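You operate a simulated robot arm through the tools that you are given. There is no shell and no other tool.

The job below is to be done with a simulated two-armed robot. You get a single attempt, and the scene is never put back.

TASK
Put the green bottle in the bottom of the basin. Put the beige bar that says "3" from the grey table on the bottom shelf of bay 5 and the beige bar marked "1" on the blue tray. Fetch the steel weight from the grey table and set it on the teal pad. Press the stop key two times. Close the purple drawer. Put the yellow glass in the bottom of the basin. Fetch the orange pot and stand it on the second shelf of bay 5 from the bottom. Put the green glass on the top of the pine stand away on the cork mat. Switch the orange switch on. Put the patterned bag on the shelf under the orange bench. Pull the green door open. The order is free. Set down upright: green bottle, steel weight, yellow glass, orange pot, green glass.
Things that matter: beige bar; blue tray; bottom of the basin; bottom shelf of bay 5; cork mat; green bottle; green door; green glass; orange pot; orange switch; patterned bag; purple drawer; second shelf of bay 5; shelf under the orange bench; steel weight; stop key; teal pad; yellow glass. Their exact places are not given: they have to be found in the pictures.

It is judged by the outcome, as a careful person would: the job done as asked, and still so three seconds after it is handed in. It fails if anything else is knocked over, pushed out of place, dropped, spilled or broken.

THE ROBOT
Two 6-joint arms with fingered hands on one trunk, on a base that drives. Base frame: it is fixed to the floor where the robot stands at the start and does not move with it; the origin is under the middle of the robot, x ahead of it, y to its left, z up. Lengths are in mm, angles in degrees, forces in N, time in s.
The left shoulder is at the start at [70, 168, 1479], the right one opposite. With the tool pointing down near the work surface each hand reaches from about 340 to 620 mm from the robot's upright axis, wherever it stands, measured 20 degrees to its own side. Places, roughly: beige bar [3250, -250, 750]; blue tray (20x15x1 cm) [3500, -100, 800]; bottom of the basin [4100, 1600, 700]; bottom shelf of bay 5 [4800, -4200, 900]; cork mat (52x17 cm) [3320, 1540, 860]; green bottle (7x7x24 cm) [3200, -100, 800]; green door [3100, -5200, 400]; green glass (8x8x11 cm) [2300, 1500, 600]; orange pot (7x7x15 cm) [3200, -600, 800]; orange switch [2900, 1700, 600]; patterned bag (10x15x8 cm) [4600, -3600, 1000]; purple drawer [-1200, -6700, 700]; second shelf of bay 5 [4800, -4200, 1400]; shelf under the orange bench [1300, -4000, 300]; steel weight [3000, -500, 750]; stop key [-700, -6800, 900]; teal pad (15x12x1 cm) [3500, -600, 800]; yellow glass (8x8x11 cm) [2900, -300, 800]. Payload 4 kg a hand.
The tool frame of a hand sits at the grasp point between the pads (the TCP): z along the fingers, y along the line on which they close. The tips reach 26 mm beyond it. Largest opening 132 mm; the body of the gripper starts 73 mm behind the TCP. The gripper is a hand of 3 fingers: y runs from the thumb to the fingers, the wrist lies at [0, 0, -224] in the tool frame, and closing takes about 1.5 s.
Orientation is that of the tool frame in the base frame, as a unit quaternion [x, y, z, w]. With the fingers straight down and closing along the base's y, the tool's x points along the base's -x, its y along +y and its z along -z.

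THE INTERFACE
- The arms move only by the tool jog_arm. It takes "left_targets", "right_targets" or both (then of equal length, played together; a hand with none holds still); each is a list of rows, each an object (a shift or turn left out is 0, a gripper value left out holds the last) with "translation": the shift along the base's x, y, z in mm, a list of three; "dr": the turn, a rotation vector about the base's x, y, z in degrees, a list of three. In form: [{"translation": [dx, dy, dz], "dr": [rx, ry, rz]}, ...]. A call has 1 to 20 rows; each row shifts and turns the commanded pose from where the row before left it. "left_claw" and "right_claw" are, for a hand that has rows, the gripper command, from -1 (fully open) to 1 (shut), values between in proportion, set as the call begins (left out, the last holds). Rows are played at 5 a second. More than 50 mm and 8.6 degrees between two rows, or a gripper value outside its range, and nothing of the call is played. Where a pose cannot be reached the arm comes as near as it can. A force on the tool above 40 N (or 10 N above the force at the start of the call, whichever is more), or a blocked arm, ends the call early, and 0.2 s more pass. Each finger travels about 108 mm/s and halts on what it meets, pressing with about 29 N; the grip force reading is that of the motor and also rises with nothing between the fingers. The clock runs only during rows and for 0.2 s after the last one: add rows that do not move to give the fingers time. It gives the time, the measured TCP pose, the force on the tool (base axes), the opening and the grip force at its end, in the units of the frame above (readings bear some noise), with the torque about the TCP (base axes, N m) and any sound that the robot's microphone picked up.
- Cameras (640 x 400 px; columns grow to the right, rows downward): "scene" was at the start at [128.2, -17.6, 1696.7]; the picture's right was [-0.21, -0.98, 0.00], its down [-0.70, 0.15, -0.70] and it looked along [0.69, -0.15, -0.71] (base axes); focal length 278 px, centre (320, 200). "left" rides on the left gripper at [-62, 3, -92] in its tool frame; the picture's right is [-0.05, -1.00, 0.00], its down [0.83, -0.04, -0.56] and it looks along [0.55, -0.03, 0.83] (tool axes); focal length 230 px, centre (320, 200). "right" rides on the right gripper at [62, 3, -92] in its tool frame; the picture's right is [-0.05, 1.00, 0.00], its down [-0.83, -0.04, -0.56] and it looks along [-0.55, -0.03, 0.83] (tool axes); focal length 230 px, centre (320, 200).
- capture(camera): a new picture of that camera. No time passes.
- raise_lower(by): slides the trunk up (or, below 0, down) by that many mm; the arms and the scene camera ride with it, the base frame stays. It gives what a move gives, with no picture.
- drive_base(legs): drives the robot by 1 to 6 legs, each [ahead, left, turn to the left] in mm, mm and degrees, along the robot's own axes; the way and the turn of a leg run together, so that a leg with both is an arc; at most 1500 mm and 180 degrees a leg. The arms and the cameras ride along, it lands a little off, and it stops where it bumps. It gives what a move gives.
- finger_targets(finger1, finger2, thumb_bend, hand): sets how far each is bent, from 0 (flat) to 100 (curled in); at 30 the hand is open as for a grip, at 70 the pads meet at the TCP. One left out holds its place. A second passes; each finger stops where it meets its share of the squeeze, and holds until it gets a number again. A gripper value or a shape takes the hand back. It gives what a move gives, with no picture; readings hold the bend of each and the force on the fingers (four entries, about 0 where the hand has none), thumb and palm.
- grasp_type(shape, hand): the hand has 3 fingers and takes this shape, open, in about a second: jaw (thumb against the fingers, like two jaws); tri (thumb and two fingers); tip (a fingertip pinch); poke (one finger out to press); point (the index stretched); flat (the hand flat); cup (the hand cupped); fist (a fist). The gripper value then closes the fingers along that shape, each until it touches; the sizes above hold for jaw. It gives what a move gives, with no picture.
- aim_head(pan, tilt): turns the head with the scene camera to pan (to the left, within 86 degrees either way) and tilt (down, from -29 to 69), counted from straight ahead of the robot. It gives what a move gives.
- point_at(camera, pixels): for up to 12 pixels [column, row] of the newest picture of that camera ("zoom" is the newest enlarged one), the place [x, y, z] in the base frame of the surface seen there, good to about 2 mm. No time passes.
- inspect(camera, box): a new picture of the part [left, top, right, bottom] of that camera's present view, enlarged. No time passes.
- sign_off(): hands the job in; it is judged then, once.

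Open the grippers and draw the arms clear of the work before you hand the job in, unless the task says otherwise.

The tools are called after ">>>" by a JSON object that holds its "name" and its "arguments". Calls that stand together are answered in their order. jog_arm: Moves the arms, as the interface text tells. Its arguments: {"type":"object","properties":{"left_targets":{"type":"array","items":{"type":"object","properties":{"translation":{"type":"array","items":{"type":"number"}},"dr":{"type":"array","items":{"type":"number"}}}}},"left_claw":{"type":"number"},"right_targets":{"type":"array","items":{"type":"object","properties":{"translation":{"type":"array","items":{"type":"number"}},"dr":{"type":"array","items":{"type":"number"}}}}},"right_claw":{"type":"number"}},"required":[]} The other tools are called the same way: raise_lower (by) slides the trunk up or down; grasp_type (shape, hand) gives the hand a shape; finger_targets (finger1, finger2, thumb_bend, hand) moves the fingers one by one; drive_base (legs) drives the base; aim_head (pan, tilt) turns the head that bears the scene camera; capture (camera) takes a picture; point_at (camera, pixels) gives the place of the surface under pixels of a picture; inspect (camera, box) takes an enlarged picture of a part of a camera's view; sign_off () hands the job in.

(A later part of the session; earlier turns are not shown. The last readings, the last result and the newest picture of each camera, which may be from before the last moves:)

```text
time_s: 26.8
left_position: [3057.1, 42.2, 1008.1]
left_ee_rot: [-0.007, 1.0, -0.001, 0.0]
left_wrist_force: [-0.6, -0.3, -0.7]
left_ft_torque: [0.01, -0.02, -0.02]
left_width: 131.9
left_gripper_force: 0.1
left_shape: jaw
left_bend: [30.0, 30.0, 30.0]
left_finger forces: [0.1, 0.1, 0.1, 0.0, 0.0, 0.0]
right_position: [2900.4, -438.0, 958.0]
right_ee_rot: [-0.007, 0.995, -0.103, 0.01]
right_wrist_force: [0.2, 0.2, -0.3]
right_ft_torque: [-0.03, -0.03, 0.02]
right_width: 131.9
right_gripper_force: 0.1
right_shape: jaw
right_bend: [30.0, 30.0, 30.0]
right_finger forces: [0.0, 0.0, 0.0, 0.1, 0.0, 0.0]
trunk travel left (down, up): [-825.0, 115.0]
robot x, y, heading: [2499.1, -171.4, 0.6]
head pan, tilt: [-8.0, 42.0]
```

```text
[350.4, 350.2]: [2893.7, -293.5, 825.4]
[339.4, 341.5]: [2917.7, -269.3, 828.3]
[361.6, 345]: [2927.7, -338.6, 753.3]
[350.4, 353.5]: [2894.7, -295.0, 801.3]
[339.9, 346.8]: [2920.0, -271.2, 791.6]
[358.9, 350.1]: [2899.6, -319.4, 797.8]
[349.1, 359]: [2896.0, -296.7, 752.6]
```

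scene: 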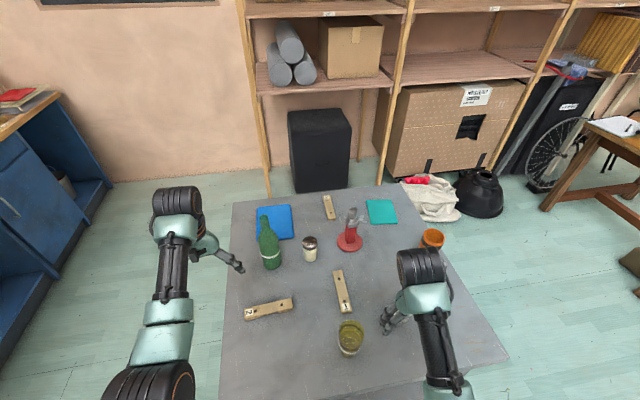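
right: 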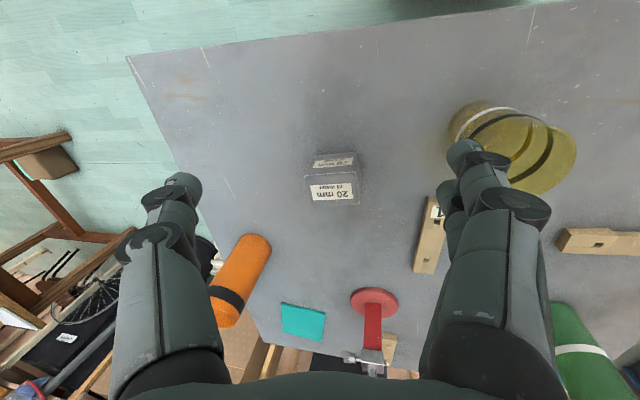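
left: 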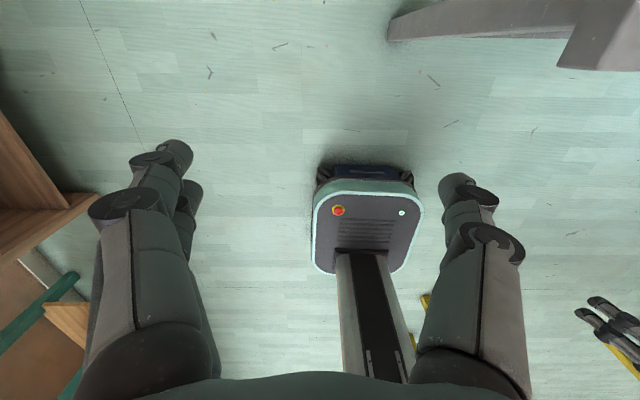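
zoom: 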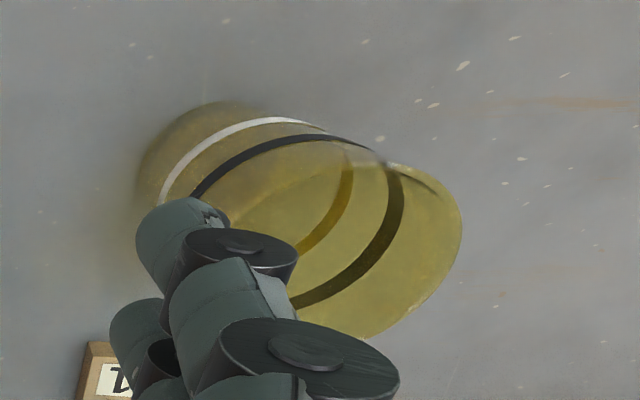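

The bands give a glass centre near (2925,−306). I raise the trunk another 100 mm, then straighten the right hand (rolled about 12° on x) and bring it over the glass at z≈930.

>>> {"name": "raise_lower", "arguments": {"by": 100}}

>>> {"name": "jog_arm", "arguments": {"right_targets": [{"translation": [5, 20, -26], "dr": [2.4, 0, 0]}, {"translation": [5, 28, -26], "dr": [2.4, 0, 0]}, {"translation": [5, 28, -26], "dr": [2.3, 0, 0]}, {"translation": [5, 28, -26], "dr": [2.3, 0, 0]}, {"translation": [5, 28, -24], "dr": [2.3, 0, 0]}]}}

>>> {"name": "capture", "arguments": {"camera": "right"}}

```text
time_s: 28.1
left_position: [3057.2, 42.8, 1108.0]
left_ee_rot: [-0.007, 1.0, 0.0, 0.0]
left_wrist_force: [-0.7, 0.1, 0.5]
left_ft_torque: [-0.01, 0.03, -0.01]
left_width: 131.7
left_gripper_force: 0.1
left_shape: jaw
left_bend: [30.0, 30.0, 30.0]
left_finger forces: [0.0, 0.1, 0.0, 0.1, 0.0, 0.0]
right_position: [2901.1, -438.7, 1057.5]
right_ee_rot: [-0.007, 0.995, -0.104, 0.01]
right_wrist_force: [-1.4, 0.8, -0.3]
right_ft_torque: [0.0, 0.04, 0.01]
right_width: 131.9
right_gripper_force: 0.2
right_shape: jaw
right_bend: [30.0, 30.0, 30.0]
right_finger forces: [0.0, 0.0, 0.0, 0.1, 0.0, 0.0]
trunk travel left (down, up): [-925.0, 15.0]
robot x, y, heading: [2498.2, -169.2, 0.9]
head pan, tilt: [-8.0, 42.0]
```

```text
time_s: 29.5
left_position: [3058.6, 43.0, 1108.0]
left_ee_rot: [-0.007, 1.0, 0.0, 0.0]
left_wrist_force: [0.2, 0.4, 0.5]
left_ft_torque: [0.02, -0.01, 0.0]
left_width: 132.2
left_gripper_force: 0.0
left_shape: jaw
left_bend: [30.0, 30.0, 30.0]
left_finger forces: [0.1, 0.0, 0.0, 0.1, 0.0, 0.0]
right_position: [2917.0, -353.7, 917.4]
right_ee_rot: [-0.005, 0.999, -0.043, 0.003]
right_wrist_force: [0.0, -0.9, 0.1]
right_ft_torque: [0.0, 0.0, 0.03]
right_width: 131.8
right_gripper_force: 0.1
right_shape: jaw
right_bend: [30.0, 30.0, 30.0]
right_finger forces: [0.0, 0.1, 0.1, 0.0, 0.1, 0.1]
trunk travel left (down, up): [-925.0, 15.0]
robot x, y, heading: [2501.7, -170.2, 0.9]
head pan, tilt: [-8.0, 42.0]
stopped in row 5 (right hand): the arm was blocked; the commanded pose is now the measured one
```

```text
taken
```

right: 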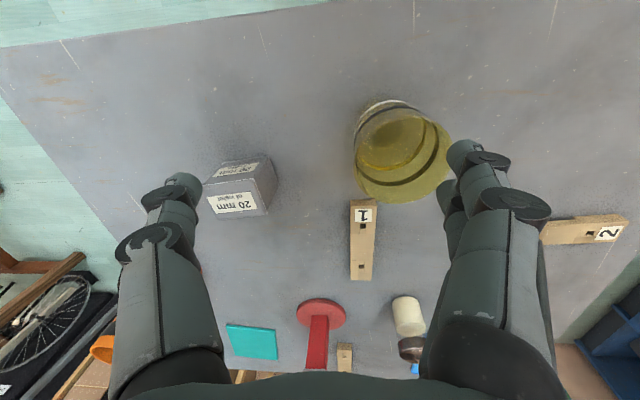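

The right hand stopped at (2917,−354,917) with about 5° of roll left; the glass is at (400,150) in its view, still untouched. I continue in smaller steps toward the glass centre.

>>> {"name": "jog_arm", "arguments": {"right_targets": [{"translation": [2, 15, 5], "dr": [1.6, 0, 0]}, {"translation": [2, 16, 5], "dr": [1.6, 0, 0]}, {"translation": [2, 16, 3], "dr": [1.6, 0, 0]}]}}

>>> {"name": "capture", "arguments": {"camera": "right"}}

```text
time_s: 30.5
left_position: [3057.8, 42.1, 1107.6]
left_ee_rot: [-0.007, 1.0, 0.0, -0.001]
left_wrist_force: [-0.8, -0.3, -0.8]
left_ft_torque: [0.0, -0.01, 0.02]
left_width: 131.7
left_gripper_force: 0.2
left_shape: jaw
left_bend: [30.0, 30.0, 30.0]
left_finger forces: [0.0, 0.0, 0.0, 0.0, 0.0, 0.0]
right_position: [2913.9, -351.2, 918.9]
right_ee_rot: [-0.005, 0.999, -0.044, -0.004]
right_wrist_force: [-0.3, 0.0, -0.4]
right_ft_torque: [0.03, 0.0, 0.02]
right_width: 132.0
right_gripper_force: 0.1
right_shape: jaw
right_bend: [30.0, 30.0, 30.0]
right_finger forces: [0.0, 0.0, 0.0, 0.1, 0.1, 0.0]
trunk travel left (down, up): [-925.0, 15.0]
robot x, y, heading: [2496.0, -169.4, 0.7]
head pan, tilt: [-8.0, 42.0]
stopped in row 3 (right hand): the arm was blocked; the commanded pose is now the measured one
```

```text
taken
```

right: 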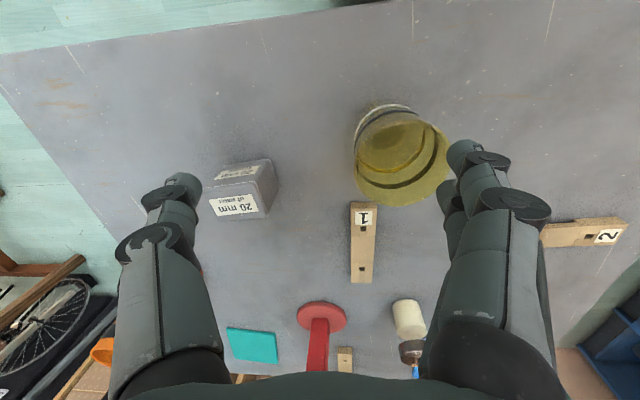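

The arm reports being blocked without force. I look through the left camera, which faces back at the robot, to see what the right arm is running against.

>>> {"name": "capture", "arguments": {"camera": "left"}}

>>> {"name": "aim_head", "arguments": {"pan": -40, "tilt": 69}}

>>> {"name": "capture", "arguments": {"camera": "scene"}}

```text
taken
```

left: 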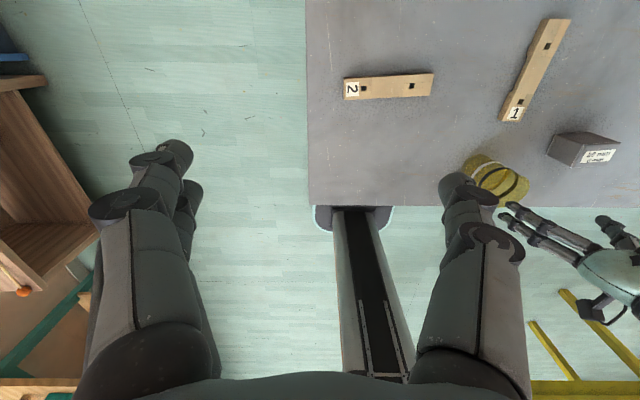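

```text
time_s: 31.5
left_position: [3058.6, 43.0, 1108.3]
left_ee_rot: [-0.008, 1.0, 0.0, 0.0]
left_wrist_force: [-0.7, -0.3, 0.3]
left_ft_torque: [0.01, 0.02, 0.02]
left_width: 132.0
left_gripper_force: 0.0
left_shape: jaw
left_bend: [30.0, 30.0, 30.0]
left_finger forces: [0.0, 0.0, 0.1, 0.0, 0.1, 0.0]
right_position: [2914.4, -352.8, 918.5]
right_ee_rot: [-0.005, 0.999, -0.043, -0.004]
right_wrist_force: [0.1, 0.4, 0.1]
right_ft_torque: [0.01, -0.02, 0.0]
right_width: 131.7
right_gripper_force: 0.0
right_shape: jaw
right_bend: [30.0, 30.0, 30.0]
right_finger forces: [0.0, 0.1, 0.1, 0.1, 0.1, 0.0]
trunk travel left (down, up): [-925.0, 15.0]
robot x, y, heading: [2498.3, -166.5, 0.8]
head pan, tilt: [-40.0, 68.8]
```

```text
taken
```

scene: 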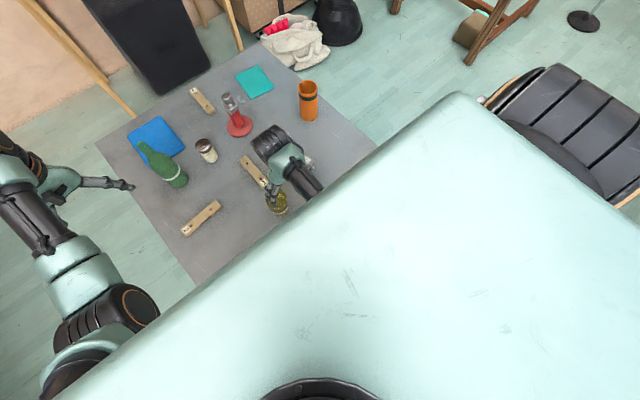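

Nothing external is in the way; the right arm seems folded against a joint limit. I try stretching it: move forward +x (hand at z 918 is above weight and bars) while straightening the roll.

>>> {"name": "jog_arm", "arguments": {"right_targets": [{"translation": [30, 0, 10]}, {"translation": [30, 0, 10]}, {"translation": [20, 0, 10], "dr": [1.5, 0, 0]}, {"translation": [10, 0, 0], "dr": [1.5, 0, 0]}, {"translation": [0, 0, 0], "dr": [1.7, 0, 0]}]}}

```text
time_s: 32.7
left_position: [3057.8, 42.6, 1107.9]
left_ee_rot: [-0.006, 1.0, 0.0, -0.001]
left_wrist_force: [-1.0, 0.9, -0.4]
left_ft_torque: [0.02, 0.03, 0.02]
left_width: 131.7
left_gripper_force: 0.1
left_shape: jaw
left_bend: [30.0, 30.0, 30.0]
left_finger forces: [0.0, 0.1, 0.1, 0.0, 0.0, 0.0]
right_position: [3003.5, -350.1, 948.6]
right_ee_rot: [-0.005, 1.0, 0.0, -0.005]
right_wrist_force: [-0.3, -0.3, 0.4]
right_ft_torque: [-0.02, 0.01, -0.01]
right_width: 131.7
right_gripper_force: 0.0
right_shape: jaw
right_bend: [30.0, 30.0, 30.0]
right_finger forces: [0.0, 0.1, 0.1, 0.0, 0.0, 0.0]
trunk travel left (down, up): [-925.0, 15.0]
robot x, y, heading: [2502.2, -170.6, 0.7]
head pan, tilt: [-40.0, 68.8]
```

Stretched out, the arm works well (straight tool at about 500 mm forward). So I drive the base back 80 mm and 42 mm left, putting the hand above the glass at the same arm pose.

>>> {"name": "drive_base", "arguments": {"legs": [[-79, 43, 0]]}}

>>> {"name": "capture", "arguments": {"camera": "right"}}

```text
time_s: 33.8
left_position: [2984.2, 82.5, 1105.5]
left_ee_rot: [-0.007, 1.0, 0.001, -0.003]
left_wrist_force: [-0.7, -0.5, 0.7]
left_ft_torque: [0.04, 0.03, 0.01]
left_width: 131.9
left_gripper_force: 0.0
left_shape: jaw
left_bend: [30.0, 30.0, 30.0]
left_finger forces: [0.0, 0.1, 0.0, 0.0, 0.0, 0.0]
right_position: [2928.9, -311.9, 947.4]
right_ee_rot: [-0.005, 1.0, 0.001, -0.006]
right_wrist_force: [0.4, -0.5, 0.3]
right_ft_torque: [0.02, -0.02, 0.0]
right_width: 131.8
right_gripper_force: 0.1
right_shape: jaw
right_bend: [30.0, 30.0, 30.0]
right_finger forces: [0.0, 0.1, 0.0, 0.1, 0.1, 0.0]
trunk travel left (down, up): [-925.0, 15.0]
robot x, y, heading: [2421.1, -126.5, 1.0]
head pan, tilt: [-40.0, 68.8]
```

```text
taken
```

right: 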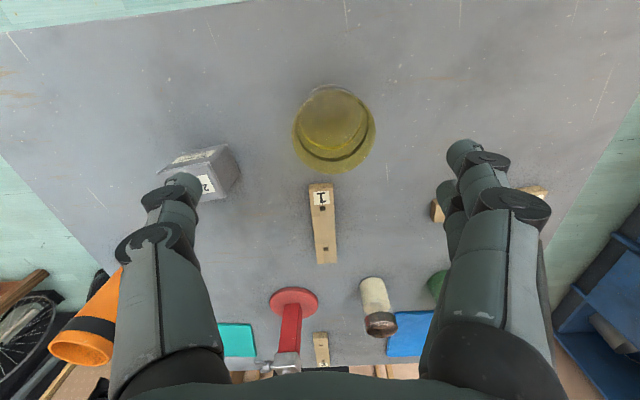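

The TCP axis projects at column 320, and the glass rim is centred near (334,133), so the glass is about 11 mm to +y. I shift +10 in y and descend to z≈822 with the hand open.

>>> {"name": "jog_arm", "arguments": {"right_targets": [{"translation": [-1, 10, 0]}, {"translation": [0, 0, -32]}, {"translation": [0, 0, -32]}, {"translation": [0, 0, -32]}, {"translation": [0, 0, -29]}], "right_claw": -1}}

>>> {"name": "capture", "arguments": {"camera": "right"}}

```text
time_s: 35.0
left_position: [2980.4, 82.0, 1107.8]
left_ee_rot: [-0.007, 1.0, -0.001, 0.0]
left_wrist_force: [0.7, -0.2, 0.0]
left_ft_torque: [-0.01, -0.01, -0.01]
left_width: 132.0
left_gripper_force: 0.1
left_shape: jaw
left_bend: [30.0, 30.0, 30.0]
left_finger forces: [0.1, 0.0, 0.1, 0.0, 0.0, 0.0]
right_position: [2924.5, -298.9, 821.0]
right_ee_rot: [-0.005, 1.0, -0.001, -0.005]
right_wrist_force: [0.3, -0.3, -0.9]
right_ft_torque: [0.01, -0.01, 0.0]
right_width: 132.1
right_gripper_force: 0.0
right_shape: jaw
right_bend: [30.0, 30.0, 30.0]
right_finger forces: [0.0, 0.0, 0.0, 0.1, 0.0, 0.0]
trunk travel left (down, up): [-925.0, 15.0]
robot x, y, heading: [2416.9, -125.1, 0.8]
head pan, tilt: [-40.0, 68.8]
```

```text
taken
```

right: 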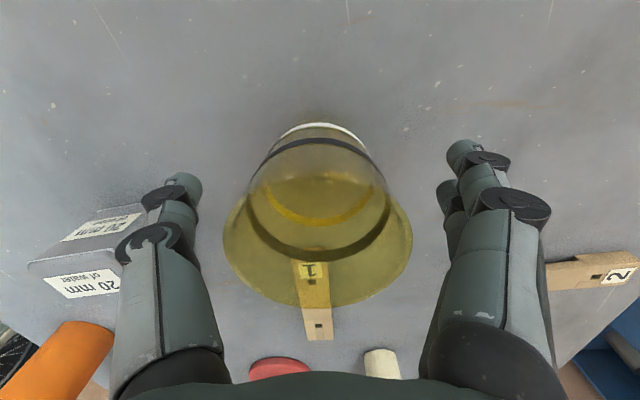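

The glass is centred between the fingers (col 318), its middle about 6 mm further ahead. I nudge +5 mm in x and close the right hand, waiting with still rows.

>>> {"name": "jog_arm", "arguments": {"right_targets": [{"translation": [5, -1, 0]}]}}

>>> {"name": "jog_arm", "arguments": {"right_targets": [{}, {}, {}, {}, {}, {}, {}, {}], "right_claw": 1}}

>>> {"name": "capture", "arguments": {"camera": "right"}}

```text
time_s: 35.4
left_position: [2978.1, 83.7, 1109.0]
left_ee_rot: [-0.007, 1.0, 0.0, 0.0]
left_wrist_force: [0.1, -0.6, 0.3]
left_ft_torque: [0.01, -0.02, 0.0]
left_width: 131.6
left_gripper_force: 0.1
left_shape: jaw
left_bend: [30.0, 30.0, 30.0]
left_finger forces: [0.0, 0.1, 0.0, 0.0, 0.0, 0.1]
right_position: [2929.6, -299.6, 823.2]
right_ee_rot: [-0.005, 1.0, 0.0, -0.004]
right_wrist_force: [0.1, -1.1, -0.4]
right_ft_torque: [0.01, 0.01, -0.02]
right_width: 132.1
right_gripper_force: 0.0
right_shape: jaw
right_bend: [30.0, 30.0, 30.0]
right_finger forces: [0.0, 0.0, 0.1, 0.0, 0.0, 0.0]
trunk travel left (down, up): [-925.0, 15.0]
robot x, y, heading: [2418.1, -125.2, 0.9]
head pan, tilt: [-40.0, 68.8]
```

```text
time_s: 37.2
left_position: [2979.0, 83.5, 1108.8]
left_ee_rot: [-0.007, 1.0, 0.0, -0.001]
left_wrist_force: [0.0, 0.9, -1.2]
left_ft_torque: [-0.01, 0.03, 0.01]
left_width: 131.8
left_gripper_force: 0.1
left_shape: jaw
left_bend: [30.0, 30.0, 30.0]
left_finger forces: [0.0, 0.1, 0.0, 0.0, 0.1, 0.0]
right_position: [2928.8, -299.7, 823.3]
right_ee_rot: [-0.006, 1.0, -0.001, -0.004]
right_wrist_force: [-0.2, -0.6, 0.4]
right_ft_torque: [0.01, 0.01, 0.0]
right_width: 53.8
right_gripper_force: 29.1
right_shape: jaw
right_bend: [73.0, 73.0, 70.0]
right_finger forces: [13.5, 12.2, 0.1, 0.0, 26.7, 0.0]
trunk travel left (down, up): [-925.0, 15.0]
robot x, y, heading: [2419.4, -129.0, 0.7]
head pan, tilt: [-40.0, 68.8]
```

```text
taken
```

right: 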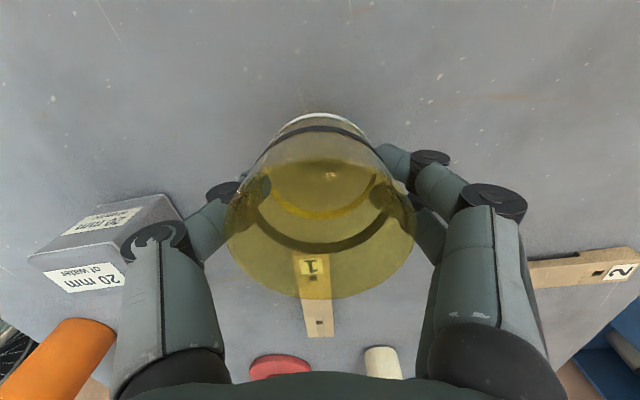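

The grip holds the glass (fingers 13.5/12.2, thumb 26.7 N, width 54). I lift it gently to z≈940.

>>> {"name": "jog_arm", "arguments": {"right_targets": [{"translation": [0, 0, 10]}, {"translation": [0, 0, 20]}, {"translation": [0, 0, 30]}, {"translation": [0, 0, 30]}, {"translation": [0, 0, 25]}]}}

>>> {"name": "capture", "arguments": {"camera": "right"}}

>>> {"name": "capture", "arguments": {"camera": "left"}}

```text
time_s: 38.4
left_position: [2979.0, 84.0, 1107.5]
left_ee_rot: [-0.007, 1.0, 0.001, 0.0]
left_wrist_force: [1.0, -0.9, 0.1]
left_ft_torque: [0.0, 0.01, -0.02]
left_width: 131.9
left_gripper_force: 0.0
left_shape: jaw
left_bend: [30.0, 30.0, 30.0]
left_finger forces: [0.0, 0.0, 0.0, 0.0, 0.0, 0.0]
right_position: [2927.4, -298.6, 937.9]
right_ee_rot: [-0.005, 1.0, 0.0, -0.004]
right_wrist_force: [0.0, -0.7, -2.6]
right_ft_torque: [0.0, 0.01, 0.01]
right_width: 54.0
right_gripper_force: 28.9
right_shape: jaw
right_bend: [73.0, 73.0, 70.0]
right_finger forces: [13.7, 12.2, 0.1, 0.0, 26.4, 0.0]
trunk travel left (down, up): [-925.0, 15.0]
robot x, y, heading: [2418.2, -130.8, 1.0]
head pan, tilt: [-40.0, 68.8]
```

```text
taken
```

right: 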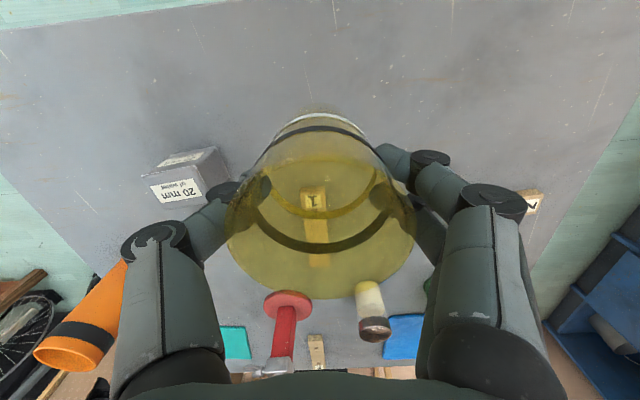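

```text
taken
```

left: 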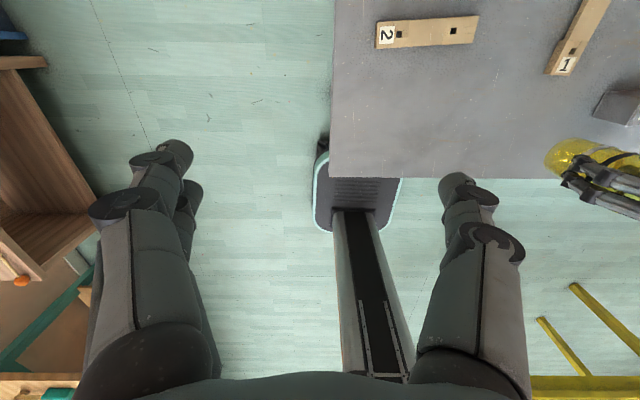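

The glass is lifted (about 2.6 N). Now I back off and go round to the table's left side, turning to face −y, to take the bottle with the left hand.

>>> {"name": "drive_base", "arguments": {"legs": [[-220, 0, 0], [0, 830, 0], [0, 0, -91], [0, 850, 0]]}}

>>> {"name": "aim_head", "arguments": {"pan": 0, "tilt": 45}}

>>> {"name": "capture", "arguments": {"camera": "scene"}}

```text
time_s: 52.1
left_position: [3241.1, 113.7, 1108.7]
left_ee_rot: [0.714, 0.701, 0.0, 0.0]
left_wrist_force: [0.3, 0.2, 0.0]
left_ft_torque: [0.01, 0.01, 0.01]
left_width: 131.8
left_gripper_force: 0.1
left_shape: jaw
left_bend: [30.0, 30.0, 30.0]
left_finger forces: [0.0, 0.0, 0.0, 0.1, 0.0, 0.1]
right_position: [2859.1, 177.5, 936.9]
right_ee_rot: [0.715, 0.699, 0.003, -0.003]
right_wrist_force: [-0.6, -0.1, -2.4]
right_ft_torque: [0.01, 0.02, 0.0]
right_width: 53.6
right_gripper_force: 29.1
right_shape: jaw
right_bend: [73.0, 73.0, 70.0]
right_finger forces: [13.7, 12.5, 0.0, 0.0, 26.4, 0.0]
trunk travel left (down, up): [-925.0, 15.0]
robot x, y, heading: [3044.6, 678.6, -90.9]
head pan, tilt: [-40.0, 68.8]
```

```text
time_s: 53.2
left_position: [3240.1, 113.7, 1108.8]
left_ee_rot: [0.713, 0.701, 0.0, -0.001]
left_wrist_force: [-0.6, -0.3, 0.6]
left_ft_torque: [0.01, -0.01, -0.01]
left_width: 131.8
left_gripper_force: 0.1
left_shape: jaw
left_bend: [30.0, 30.0, 30.0]
left_finger forces: [0.0, 0.0, 0.0, 0.1, 0.0, 0.0]
right_position: [2858.7, 177.4, 938.6]
right_ee_rot: [0.715, 0.7, 0.003, -0.003]
right_wrist_force: [0.3, -0.1, -2.6]
right_ft_torque: [-0.02, 0.01, -0.04]
right_width: 53.6
right_gripper_force: 29.1
right_shape: jaw
right_bend: [73.0, 73.0, 70.0]
right_finger forces: [13.6, 12.4, 0.0, 0.0, 26.3, 0.1]
trunk travel left (down, up): [-925.0, 15.0]
robot x, y, heading: [3045.7, 678.4, -91.0]
head pan, tilt: [0.0, 45.0]
```

```text
taken
```

scene: 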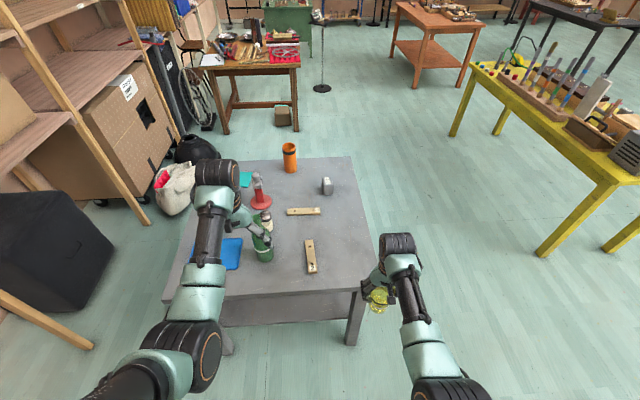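

The bottle is at (263,248) with the left hand (z 1108) approaching above it. I drive ahead 195 mm, keeping both hands over the table.

>>> {"name": "drive_base", "arguments": {"legs": [[195, 0, 0]]}}

>>> {"name": "capture", "arguments": {"camera": "left"}}

>>> {"name": "capture", "arguments": {"camera": "scene"}}

```text
time_s: 54.7
left_position: [3239.9, -75.2, 1110.5]
left_ee_rot: [0.712, 0.702, -0.001, 0.001]
left_wrist_force: [0.1, 0.2, 0.6]
left_ft_torque: [-0.05, -0.02, -0.02]
left_width: 131.8
left_gripper_force: 0.1
left_shape: jaw
left_bend: [30.0, 30.0, 30.0]
left_finger forces: [0.0, 0.1, 0.1, 0.0, 0.1, 0.0]
right_position: [2857.3, -15.0, 940.4]
right_ee_rot: [0.713, 0.701, 0.001, -0.002]
right_wrist_force: [0.3, 1.3, -2.5]
right_ft_torque: [-0.07, 0.0, 0.01]
right_width: 53.7
right_gripper_force: 29.1
right_shape: jaw
right_bend: [73.0, 73.0, 70.0]
right_finger forces: [13.7, 12.3, 0.0, 0.0, 26.3, 0.0]
trunk travel left (down, up): [-925.0, 15.0]
robot x, y, heading: [3040.6, 485.4, -90.8]
head pan, tilt: [0.0, 45.0]
```

```text
taken
```

left: 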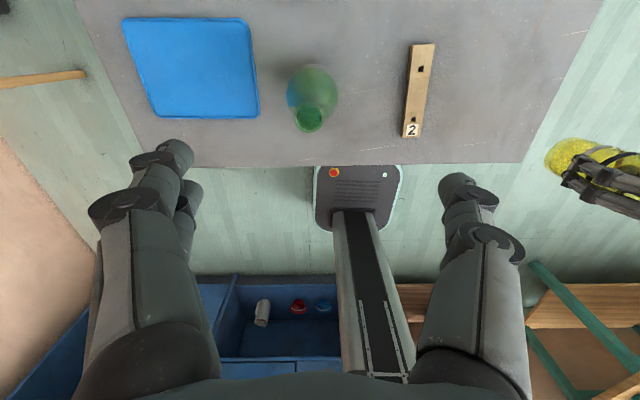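

```text
taken
```

scene: 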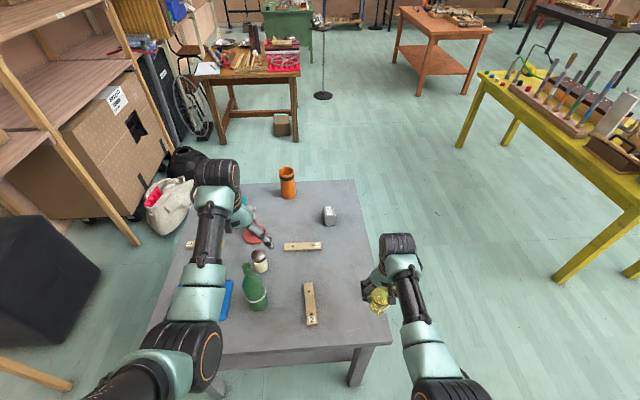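

The bottle mouth shows at (308,118), which puts its axis at about (3251,−86). I move the left hand over it and lower to z≈966 around the neck.

>>> {"name": "jog_arm", "arguments": {"left_targets": [{"translation": [11, -11, 0]}, {"translation": [0, 0, -36]}, {"translation": [0, 0, -36]}, {"translation": [0, 0, -36]}]}}

>>> {"name": "capture", "arguments": {"camera": "left"}}

```text
time_s: 55.7
left_position: [3251.5, -92.9, 999.6]
left_ee_rot: [0.712, 0.702, 0.0, -0.001]
left_wrist_force: [0.0, -0.2, -0.2]
left_ft_torque: [-0.02, -0.01, 0.0]
left_width: 131.7
left_gripper_force: 0.0
left_shape: jaw
left_bend: [30.0, 30.0, 30.0]
left_finger forces: [0.0, 0.0, 0.0, 0.1, 0.0, 0.0]
right_position: [2857.7, -17.4, 937.5]
right_ee_rot: [0.714, 0.7, 0.002, -0.004]
right_wrist_force: [-0.4, -0.3, -2.4]
right_ft_torque: [0.0, -0.01, -0.01]
right_width: 53.8
right_gripper_force: 29.0
right_shape: jaw
right_bend: [73.0, 73.0, 70.0]
right_finger forces: [13.7, 12.5, 0.0, 0.1, 26.3, 0.0]
trunk travel left (down, up): [-925.0, 15.0]
robot x, y, heading: [3041.7, 487.7, -91.0]
head pan, tilt: [0.0, 45.0]
```

```text
taken
```

left: 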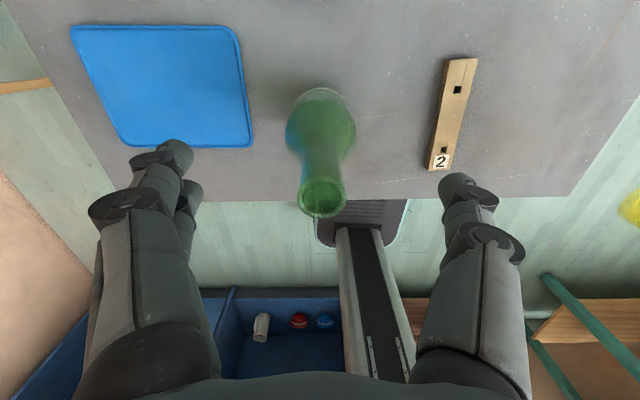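

The mouth is centred at (322,195), nearly on the TCP axis. I lower 34 mm with a 4 mm correction and then close the left hand on the neck.

>>> {"name": "jog_arm", "arguments": {"left_targets": [{"translation": [0, 4, -17]}, {"translation": [0, 0, -17]}]}}

>>> {"name": "jog_arm", "arguments": {"left_targets": [{}, {}, {}, {}, {}, {}, {}, {}, {}], "left_claw": 1}}

>>> {"name": "capture", "arguments": {"camera": "left"}}

```text
time_s: 56.3
left_position: [3252.2, -88.4, 965.6]
left_ee_rot: [0.712, 0.703, 0.0, -0.001]
left_wrist_force: [-0.5, 0.5, 0.1]
left_ft_torque: [-0.02, 0.01, -0.03]
left_width: 131.7
left_gripper_force: 0.1
left_shape: jaw
left_bend: [30.0, 30.0, 30.0]
left_finger forces: [0.0, 0.0, 0.1, 0.1, 0.1, 0.1]
right_position: [2856.9, -18.0, 936.1]
right_ee_rot: [0.714, 0.7, 0.002, -0.003]
right_wrist_force: [0.1, 0.9, -2.1]
right_ft_torque: [-0.01, 0.02, 0.0]
right_width: 53.6
right_gripper_force: 28.8
right_shape: jaw
right_bend: [73.0, 73.0, 70.0]
right_finger forces: [13.8, 12.6, 0.0, 0.0, 26.3, 0.0]
trunk travel left (down, up): [-925.0, 15.0]
robot x, y, heading: [3041.7, 488.6, -90.6]
head pan, tilt: [0.0, 45.0]
```

```text
time_s: 58.3
left_position: [3251.3, -87.9, 965.8]
left_ee_rot: [0.712, 0.702, 0.001, -0.001]
left_wrist_force: [0.2, -1.1, -0.6]
left_ft_torque: [0.01, -0.02, 0.02]
left_width: 17.3
left_gripper_force: 28.7
left_shape: jaw
left_bend: [71.0, 72.0, 70.0]
left_finger forces: [11.1, 15.0, 0.1, 0.0, 24.3, 0.0]
right_position: [2857.7, -18.0, 936.5]
right_ee_rot: [0.714, 0.7, 0.003, -0.003]
right_wrist_force: [-0.5, 0.6, -1.8]
right_ft_torque: [0.0, 0.0, 0.01]
right_width: 53.3
right_gripper_force: 28.7
right_shape: jaw
right_bend: [73.0, 73.0, 70.0]
right_finger forces: [13.7, 12.5, 0.0, 0.1, 26.3, 0.0]
trunk travel left (down, up): [-925.0, 15.0]
robot x, y, heading: [3046.1, 486.6, -91.1]
head pan, tilt: [0.0, 45.0]
```

```text
taken
```

left: 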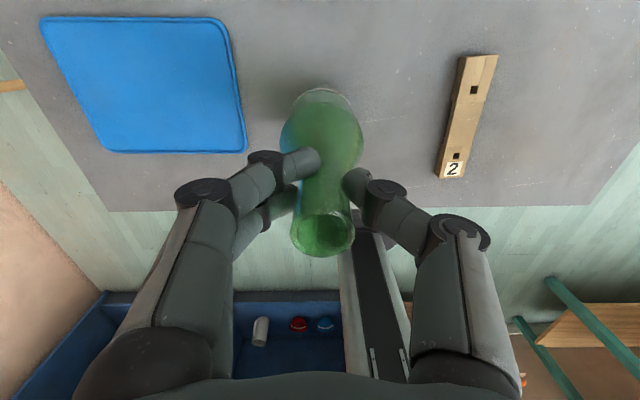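

The neck is gripped (11/15/24 N, width 17). I lift the bottle straight up by 140 mm.

>>> {"name": "jog_arm", "arguments": {"left_targets": [{"translation": [0, 0, 10]}, {"translation": [0, 0, 20]}, {"translation": [0, 0, 30]}, {"translation": [0, 0, 35]}, {"translation": [0, 0, 35]}, {"translation": [0, 0, 10]}]}}

>>> {"name": "capture", "arguments": {"camera": "left"}}

>>> {"name": "capture", "arguments": {"camera": "scene"}}

```text
time_s: 59.7
left_position: [3249.5, -87.0, 1106.1]
left_ee_rot: [0.712, 0.702, 0.001, 0.0]
left_wrist_force: [0.2, 0.1, -4.3]
left_ft_torque: [-0.05, 0.0, 0.05]
left_width: 17.0
left_gripper_force: 29.3
left_shape: jaw
left_bend: [71.0, 72.0, 70.0]
left_finger forces: [12.2, 15.6, 0.0, 0.0, 22.8, 0.1]
right_position: [2857.8, -18.1, 935.8]
right_ee_rot: [0.714, 0.7, 0.003, -0.003]
right_wrist_force: [-0.6, -0.2, -1.3]
right_ft_torque: [0.01, 0.03, 0.03]
right_width: 53.6
right_gripper_force: 29.0
right_shape: jaw
right_bend: [73.0, 73.0, 70.0]
right_finger forces: [13.8, 12.6, 0.0, 0.0, 26.3, 0.0]
trunk travel left (down, up): [-925.0, 15.0]
robot x, y, heading: [3044.8, 486.2, -90.9]
head pan, tilt: [0.0, 45.0]
```

```text
taken
```

left: 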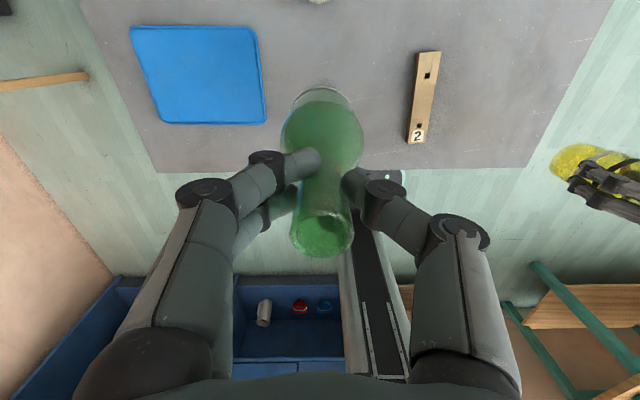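

```text
taken
```

scene: 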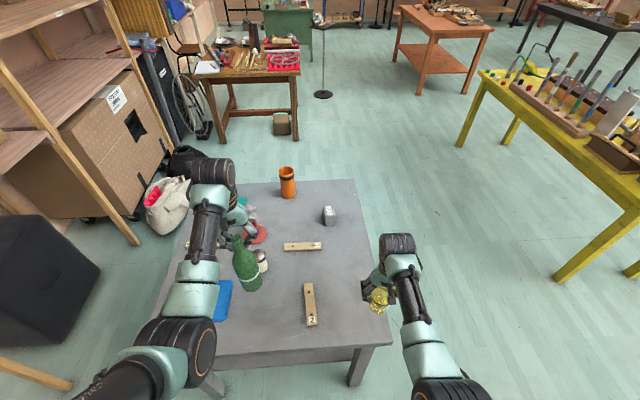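

Both held. I back away 80 mm from the table, turn left by 180° to face the blue counter, and look at the basin.

>>> {"name": "drive_base", "arguments": {"legs": [[-80, 0, 0], [0, 0, 90], [0, 0, 91]]}}

>>> {"name": "aim_head", "arguments": {"pan": -30, "tilt": 35}}

>>> {"name": "capture", "arguments": {"camera": "scene"}}

```text
time_s: 68.6
left_position: [2803.5, 1129.8, 1104.9]
left_ee_rot: [0.723, -0.691, 0.0, 0.0]
left_wrist_force: [-0.1, -0.2, -5.2]
left_ft_torque: [0.03, 0.01, 0.0]
left_width: 16.7
left_gripper_force: 28.9
left_shape: jaw
left_bend: [71.0, 72.0, 70.0]
left_finger forces: [12.6, 15.9, 0.0, 0.0, 23.7, 0.1]
right_position: [3198.8, 1082.8, 937.1]
right_ee_rot: [0.722, -0.692, 0.005, 0.002]
right_wrist_force: [0.4, -0.3, -2.3]
right_ft_torque: [0.01, 0.0, 0.01]
right_width: 53.4
right_gripper_force: 28.7
right_shape: jaw
right_bend: [73.0, 73.0, 70.0]
right_finger forces: [13.3, 12.9, 0.0, 0.0, 26.3, 0.0]
trunk travel left (down, up): [-925.0, 15.0]
robot x, y, heading: [3045.2, 566.9, 92.5]
head pan, tilt: [0.0, 45.0]
```

```text
time_s: 69.5
left_position: [2803.7, 1129.6, 1105.4]
left_ee_rot: [0.723, -0.691, 0.001, 0.0]
left_wrist_force: [-0.4, -0.3, -4.9]
left_ft_torque: [0.04, -0.04, -0.02]
left_width: 16.6
left_gripper_force: 29.5
left_shape: jaw
left_bend: [71.0, 72.0, 70.0]
left_finger forces: [12.6, 15.9, 0.0, 0.0, 23.6, 0.0]
right_position: [3199.5, 1082.6, 936.3]
right_ee_rot: [0.722, -0.692, 0.004, 0.002]
right_wrist_force: [-0.4, 0.0, -2.3]
right_ft_torque: [-0.04, -0.01, 0.02]
right_width: 53.3
right_gripper_force: 29.2
right_shape: jaw
right_bend: [73.0, 73.0, 70.0]
right_finger forces: [13.5, 13.0, 0.1, 0.0, 26.2, 0.1]
trunk travel left (down, up): [-925.0, 15.0]
robot x, y, heading: [3040.5, 569.5, 92.7]
head pan, tilt: [-30.0, 35.0]
```

```text
taken
```

scene: 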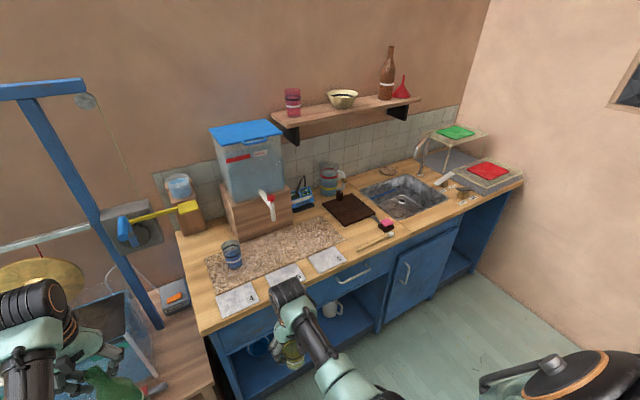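

The basin is at (405,197), the cork mat at (280,255). I measure the basin rim and bottom, the counter edge and the mat.

>>> {"name": "inspect", "arguments": {"camera": "scene", "box": [320, 120, 540, 260]}}

>>> {"name": "point_at", "arguments": {"camera": "scene", "pixels": [[405, 203], [395, 190], [420, 205], [361, 188], [407, 175], [447, 196], [398, 218], [410, 235], [350, 270], [415, 178], [400, 210], [380, 192]]}}

>>> {"name": "point_at", "arguments": {"camera": "scene", "pixels": [[207, 262], [226, 291], [336, 220], [342, 240], [232, 265], [238, 300], [285, 278], [326, 260], [262, 205], [348, 208], [300, 105], [385, 235]]}}

```text
2.86 times, centred on (430, 190) of scene
```

zoom: 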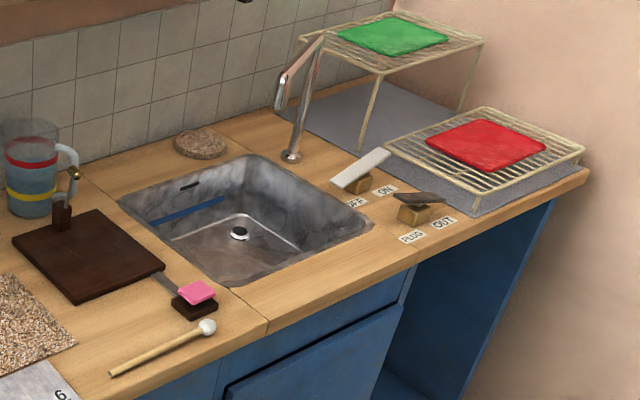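

```text
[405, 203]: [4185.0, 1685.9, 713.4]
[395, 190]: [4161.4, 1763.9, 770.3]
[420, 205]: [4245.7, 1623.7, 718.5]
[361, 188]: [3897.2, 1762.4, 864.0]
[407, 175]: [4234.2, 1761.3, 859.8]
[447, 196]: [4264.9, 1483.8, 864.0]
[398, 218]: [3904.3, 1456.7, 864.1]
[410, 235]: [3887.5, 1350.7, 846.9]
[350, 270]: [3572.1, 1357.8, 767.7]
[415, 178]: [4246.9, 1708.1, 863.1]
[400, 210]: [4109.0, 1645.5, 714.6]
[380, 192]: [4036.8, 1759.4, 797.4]
```

```text
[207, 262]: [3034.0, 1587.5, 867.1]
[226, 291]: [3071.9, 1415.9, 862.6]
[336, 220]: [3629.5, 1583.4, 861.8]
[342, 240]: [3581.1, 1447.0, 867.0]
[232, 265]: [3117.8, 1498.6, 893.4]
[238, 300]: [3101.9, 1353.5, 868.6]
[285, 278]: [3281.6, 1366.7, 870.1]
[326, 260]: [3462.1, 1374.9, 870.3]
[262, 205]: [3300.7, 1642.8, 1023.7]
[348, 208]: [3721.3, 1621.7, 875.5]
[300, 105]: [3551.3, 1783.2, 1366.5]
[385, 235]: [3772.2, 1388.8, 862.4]
```

Basin: rim z≈864 spanning x 3897–4265, y 1460–1765, bottom z≈714. I raise the trunk to the top, drive right about 960 mm along the counter (hands stay short of it), and straighten the heading.

>>> {"name": "raise_lower", "arguments": {"by": 15}}

>>> {"name": "drive_base", "arguments": {"legs": [[0, -960, -2.6]]}}

>>> {"name": "aim_head", "arguments": {"pan": 0, "tilt": 35}}

>>> {"name": "capture", "arguments": {"camera": "scene"}}

```text
time_s: 70.2
left_position: [2802.0, 1128.1, 1121.1]
left_ee_rot: [0.723, -0.691, 0.001, 0.0]
left_wrist_force: [0.9, -1.2, -4.7]
left_ft_torque: [0.03, 0.01, 0.01]
left_width: 16.5
left_gripper_force: 29.0
left_shape: jaw
left_bend: [71.0, 72.0, 70.0]
left_finger forces: [12.6, 15.9, 0.0, 0.0, 23.6, 0.0]
right_position: [3199.8, 1083.1, 950.7]
right_ee_rot: [0.722, -0.692, 0.004, 0.003]
right_wrist_force: [0.2, 0.7, -1.3]
right_ft_torque: [-0.02, -0.01, 0.01]
right_width: 53.7
right_gripper_force: 29.2
right_shape: jaw
right_bend: [73.0, 73.0, 70.0]
right_finger forces: [13.3, 12.9, 0.0, 0.0, 26.3, 0.1]
trunk travel left (down, up): [-940.0, 0.0]
robot x, y, heading: [3046.2, 572.1, 92.5]
head pan, tilt: [-30.0, 35.0]
```

```text
time_s: 75.1
left_position: [3773.7, 1163.6, 1120.2]
left_ee_rot: [0.712, -0.702, 0.002, 0.0]
left_wrist_force: [-0.1, 0.1, -4.1]
left_ft_torque: [0.03, 0.01, 0.01]
left_width: 16.3
left_gripper_force: 29.1
left_shape: jaw
left_bend: [71.0, 72.0, 70.0]
left_finger forces: [12.6, 15.8, 0.0, 0.0, 23.6, 0.0]
right_position: [4168.6, 1105.3, 952.6]
right_ee_rot: [0.71, -0.704, 0.003, 0.003]
right_wrist_force: [0.5, 0.2, -1.6]
right_ft_torque: [0.01, 0.0, 0.01]
right_width: 53.5
right_gripper_force: 28.7
right_shape: jaw
right_bend: [73.0, 73.0, 70.0]
right_finger forces: [13.5, 12.7, 0.0, 0.0, 26.1, 0.0]
trunk travel left (down, up): [-940.0, 0.0]
robot x, y, heading: [3998.3, 596.6, 90.5]
head pan, tilt: [-30.0, 35.0]
```

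```text
time_s: 76.1
left_position: [3775.2, 1163.1, 1120.2]
left_ee_rot: [0.712, -0.702, 0.0, 0.0]
left_wrist_force: [0.5, -0.3, -5.9]
left_ft_torque: [0.03, 0.0, 0.03]
left_width: 16.7
left_gripper_force: 29.1
left_shape: jaw
left_bend: [71.0, 72.0, 70.0]
left_finger forces: [12.7, 16.0, 0.1, 0.0, 23.6, 0.1]
right_position: [4169.1, 1106.2, 950.7]
right_ee_rot: [0.71, -0.704, 0.003, 0.002]
right_wrist_force: [0.4, 0.2, -1.4]
right_ft_torque: [0.0, 0.02, 0.01]
right_width: 53.4
right_gripper_force: 28.9
right_shape: jaw
right_bend: [73.0, 73.0, 70.0]
right_finger forces: [13.5, 12.7, 0.1, 0.1, 26.2, 0.0]
trunk travel left (down, up): [-940.0, 0.0]
robot x, y, heading: [4000.0, 594.0, 90.7]
head pan, tilt: [0.0, 35.0]
```

```text
taken
```

scene: 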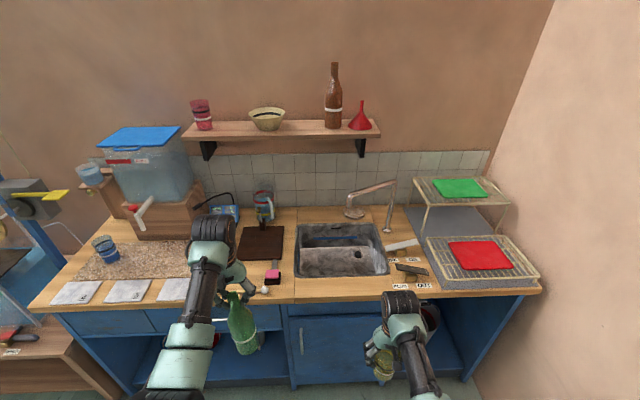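

The faucet base is at (388,225) with its spout tip near (352,212). I zoom on the basin and measure faucet, sponge, board, jug and levers.

>>> {"name": "inspect", "arguments": {"camera": "scene", "box": [230, 170, 450, 310]}}

>>> {"name": "point_at", "arguments": {"camera": "scene", "pixels": [[388, 230], [395, 184], [370, 190], [348, 202], [352, 214], [345, 262], [330, 265], [370, 265], [357, 253], [313, 268], [272, 275], [262, 200]]}}

>>> {"name": "point_at", "arguments": {"camera": "scene", "pixels": [[297, 226], [379, 224], [296, 278], [389, 273], [400, 245], [411, 266], [255, 235], [264, 200], [250, 240], [300, 260], [440, 300], [270, 302]]}}

```text
2.86 times, centred on (340, 240) of scene
```

zoom: 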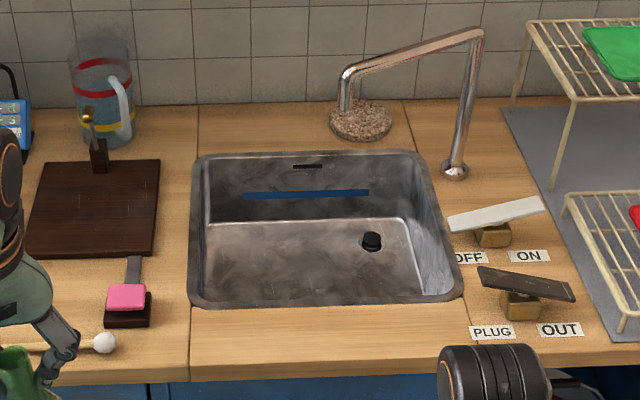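

```text
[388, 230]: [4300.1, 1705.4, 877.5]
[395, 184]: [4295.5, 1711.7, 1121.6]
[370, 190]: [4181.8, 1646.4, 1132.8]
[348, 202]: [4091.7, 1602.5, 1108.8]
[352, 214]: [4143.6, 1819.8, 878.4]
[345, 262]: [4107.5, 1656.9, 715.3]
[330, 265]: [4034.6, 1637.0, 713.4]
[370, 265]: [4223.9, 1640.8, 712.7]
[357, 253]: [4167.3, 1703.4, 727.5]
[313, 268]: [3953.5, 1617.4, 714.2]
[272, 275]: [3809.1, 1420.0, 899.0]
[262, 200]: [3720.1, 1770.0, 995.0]
```

```text
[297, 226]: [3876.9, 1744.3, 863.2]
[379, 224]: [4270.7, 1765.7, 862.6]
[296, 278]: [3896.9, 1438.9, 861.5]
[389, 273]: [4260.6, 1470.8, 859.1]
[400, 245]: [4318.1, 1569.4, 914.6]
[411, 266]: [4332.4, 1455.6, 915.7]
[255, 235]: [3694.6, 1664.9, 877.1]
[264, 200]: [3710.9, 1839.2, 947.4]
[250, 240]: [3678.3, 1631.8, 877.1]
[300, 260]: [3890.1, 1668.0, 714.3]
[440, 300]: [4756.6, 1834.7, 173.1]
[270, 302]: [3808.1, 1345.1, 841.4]
```

The faucet spout runs over the basin at z≈1110–1130 ending near (4092,1602), so I will set things down near the front: glass about (4155,1540), bottle about (3950,1545). First, still off the counter, I bring the left hand inward (+x) so the bottle passes right of the sponge.

>>> {"name": "jog_arm", "arguments": {"left_targets": [{"translation": [28, 0, 0]}, {"translation": [28, 0, 0]}, {"translation": [28, 0, 0]}, {"translation": [26, 0, 0]}]}}

```text
time_s: 77.1
left_position: [3870.4, 1164.0, 1117.4]
left_ee_rot: [0.717, -0.697, -0.007, 0.009]
left_wrist_force: [1.3, 0.3, -5.0]
left_ft_torque: [0.04, 0.0, -0.05]
left_width: 16.3
left_gripper_force: 29.5
left_shape: jaw
left_bend: [71.0, 72.0, 70.0]
left_finger forces: [13.5, 16.6, 0.0, 0.0, 23.1, 0.0]
right_position: [4169.6, 1105.0, 951.4]
right_ee_rot: [0.711, -0.703, 0.003, 0.003]
right_wrist_force: [-0.9, 0.4, -3.0]
right_ft_torque: [-0.01, -0.01, 0.01]
right_width: 53.5
right_gripper_force: 29.6
right_shape: jaw
right_bend: [73.0, 73.0, 70.0]
right_finger forces: [13.6, 12.8, 0.1, 0.0, 26.2, 0.0]
trunk travel left (down, up): [-940.0, 0.0]
robot x, y, heading: [3998.5, 597.1, 90.4]
head pan, tilt: [0.0, 35.0]
```

Left hand is at (3870,1164) holding level. I drive ahead 300 mm and check clearance.

>>> {"name": "drive_base", "arguments": {"legs": [[300, 10, 0]]}}

>>> {"name": "capture", "arguments": {"camera": "scene"}}

>>> {"name": "capture", "arguments": {"camera": "right"}}

>>> {"name": "capture", "arguments": {"camera": "left"}}

```text
time_s: 79.1
left_position: [3859.3, 1465.0, 1121.1]
left_ee_rot: [0.715, -0.699, -0.008, 0.005]
left_wrist_force: [0.1, 0.1, -4.2]
left_ft_torque: [0.03, 0.01, -0.03]
left_width: 16.6
left_gripper_force: 29.1
left_shape: jaw
left_bend: [71.0, 72.0, 70.0]
left_finger forces: [13.3, 16.6, 0.0, 0.1, 22.6, 0.0]
right_position: [4156.8, 1402.5, 951.5]
right_ee_rot: [0.709, -0.705, 0.003, 0.001]
right_wrist_force: [0.9, -0.9, -2.5]
right_ft_torque: [0.02, 0.01, 0.0]
right_width: 53.6
right_gripper_force: 28.9
right_shape: jaw
right_bend: [73.0, 73.0, 70.0]
right_finger forces: [13.5, 12.8, 0.0, 0.0, 26.1, 0.1]
trunk travel left (down, up): [-940.0, 0.0]
robot x, y, heading: [3987.5, 896.6, 90.4]
head pan, tilt: [0.0, 35.0]
```

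```text
taken
```

scene: 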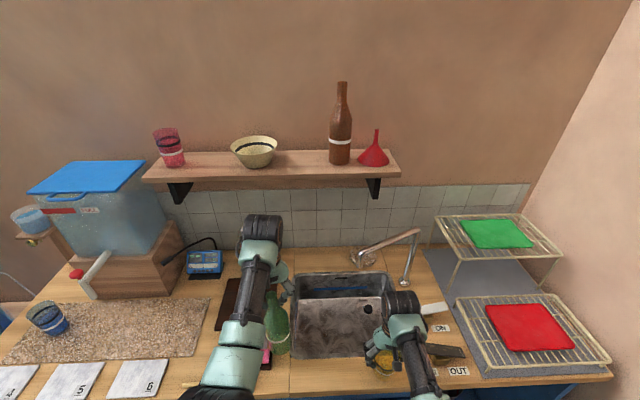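

```text
taken
```

right: 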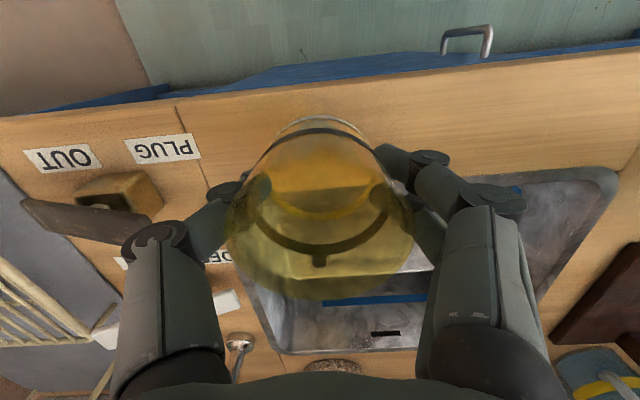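

```text
taken
```

left: 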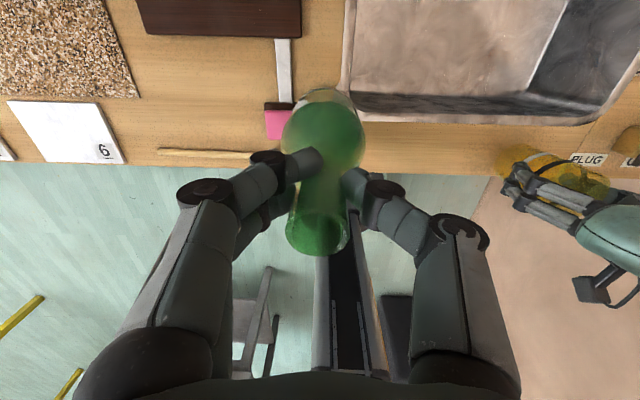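

Clear on both sides: glass over the front ledge (beside the PLUG lever), bottle between sponge and basin. I drive the remaining 138 mm so the glass is over the basin.

>>> {"name": "drive_base", "arguments": {"legs": [[138, 0, 0]]}}

>>> {"name": "capture", "arguments": {"camera": "right"}}

>>> {"name": "capture", "arguments": {"camera": "scene"}}

```text
time_s: 80.5
left_position: [3855.2, 1600.6, 1120.7]
left_ee_rot: [0.716, -0.698, -0.009, 0.007]
left_wrist_force: [0.5, -0.6, -5.5]
left_ft_torque: [0.01, 0.01, -0.02]
left_width: 16.1
left_gripper_force: 29.2
left_shape: jaw
left_bend: [71.0, 72.0, 70.0]
left_finger forces: [13.6, 16.6, 0.0, 0.0, 22.5, 0.0]
right_position: [4155.6, 1539.3, 952.8]
right_ee_rot: [0.71, -0.704, 0.003, 0.002]
right_wrist_force: [-0.1, -1.1, -1.6]
right_ft_torque: [0.03, 0.0, 0.0]
right_width: 53.2
right_gripper_force: 28.8
right_shape: jaw
right_bend: [73.0, 73.0, 70.0]
right_finger forces: [13.5, 12.8, 0.0, 0.0, 26.2, 0.0]
trunk travel left (down, up): [-940.0, 0.0]
robot x, y, heading: [3985.2, 1030.6, 90.7]
head pan, tilt: [0.0, 35.0]
```

```text
taken
```

right: 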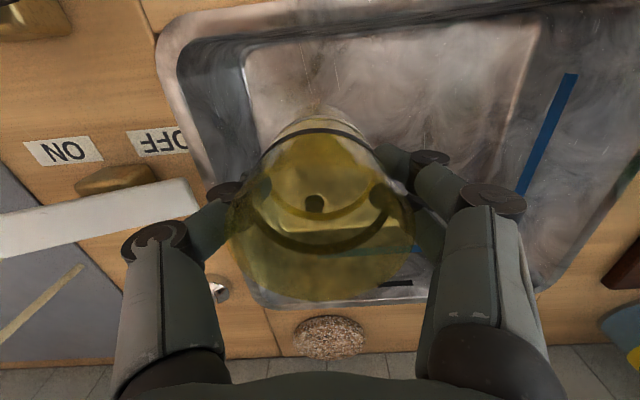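

```text
taken
```

scene: 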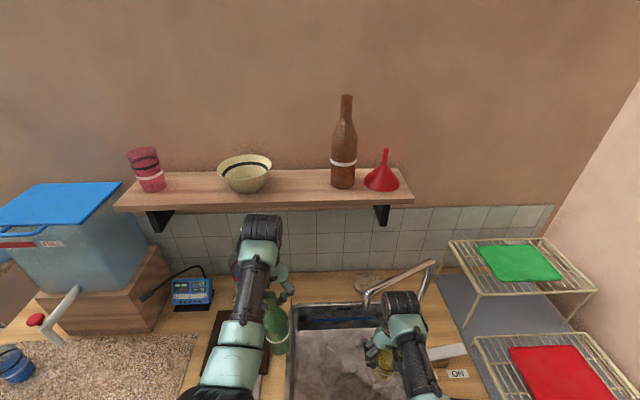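

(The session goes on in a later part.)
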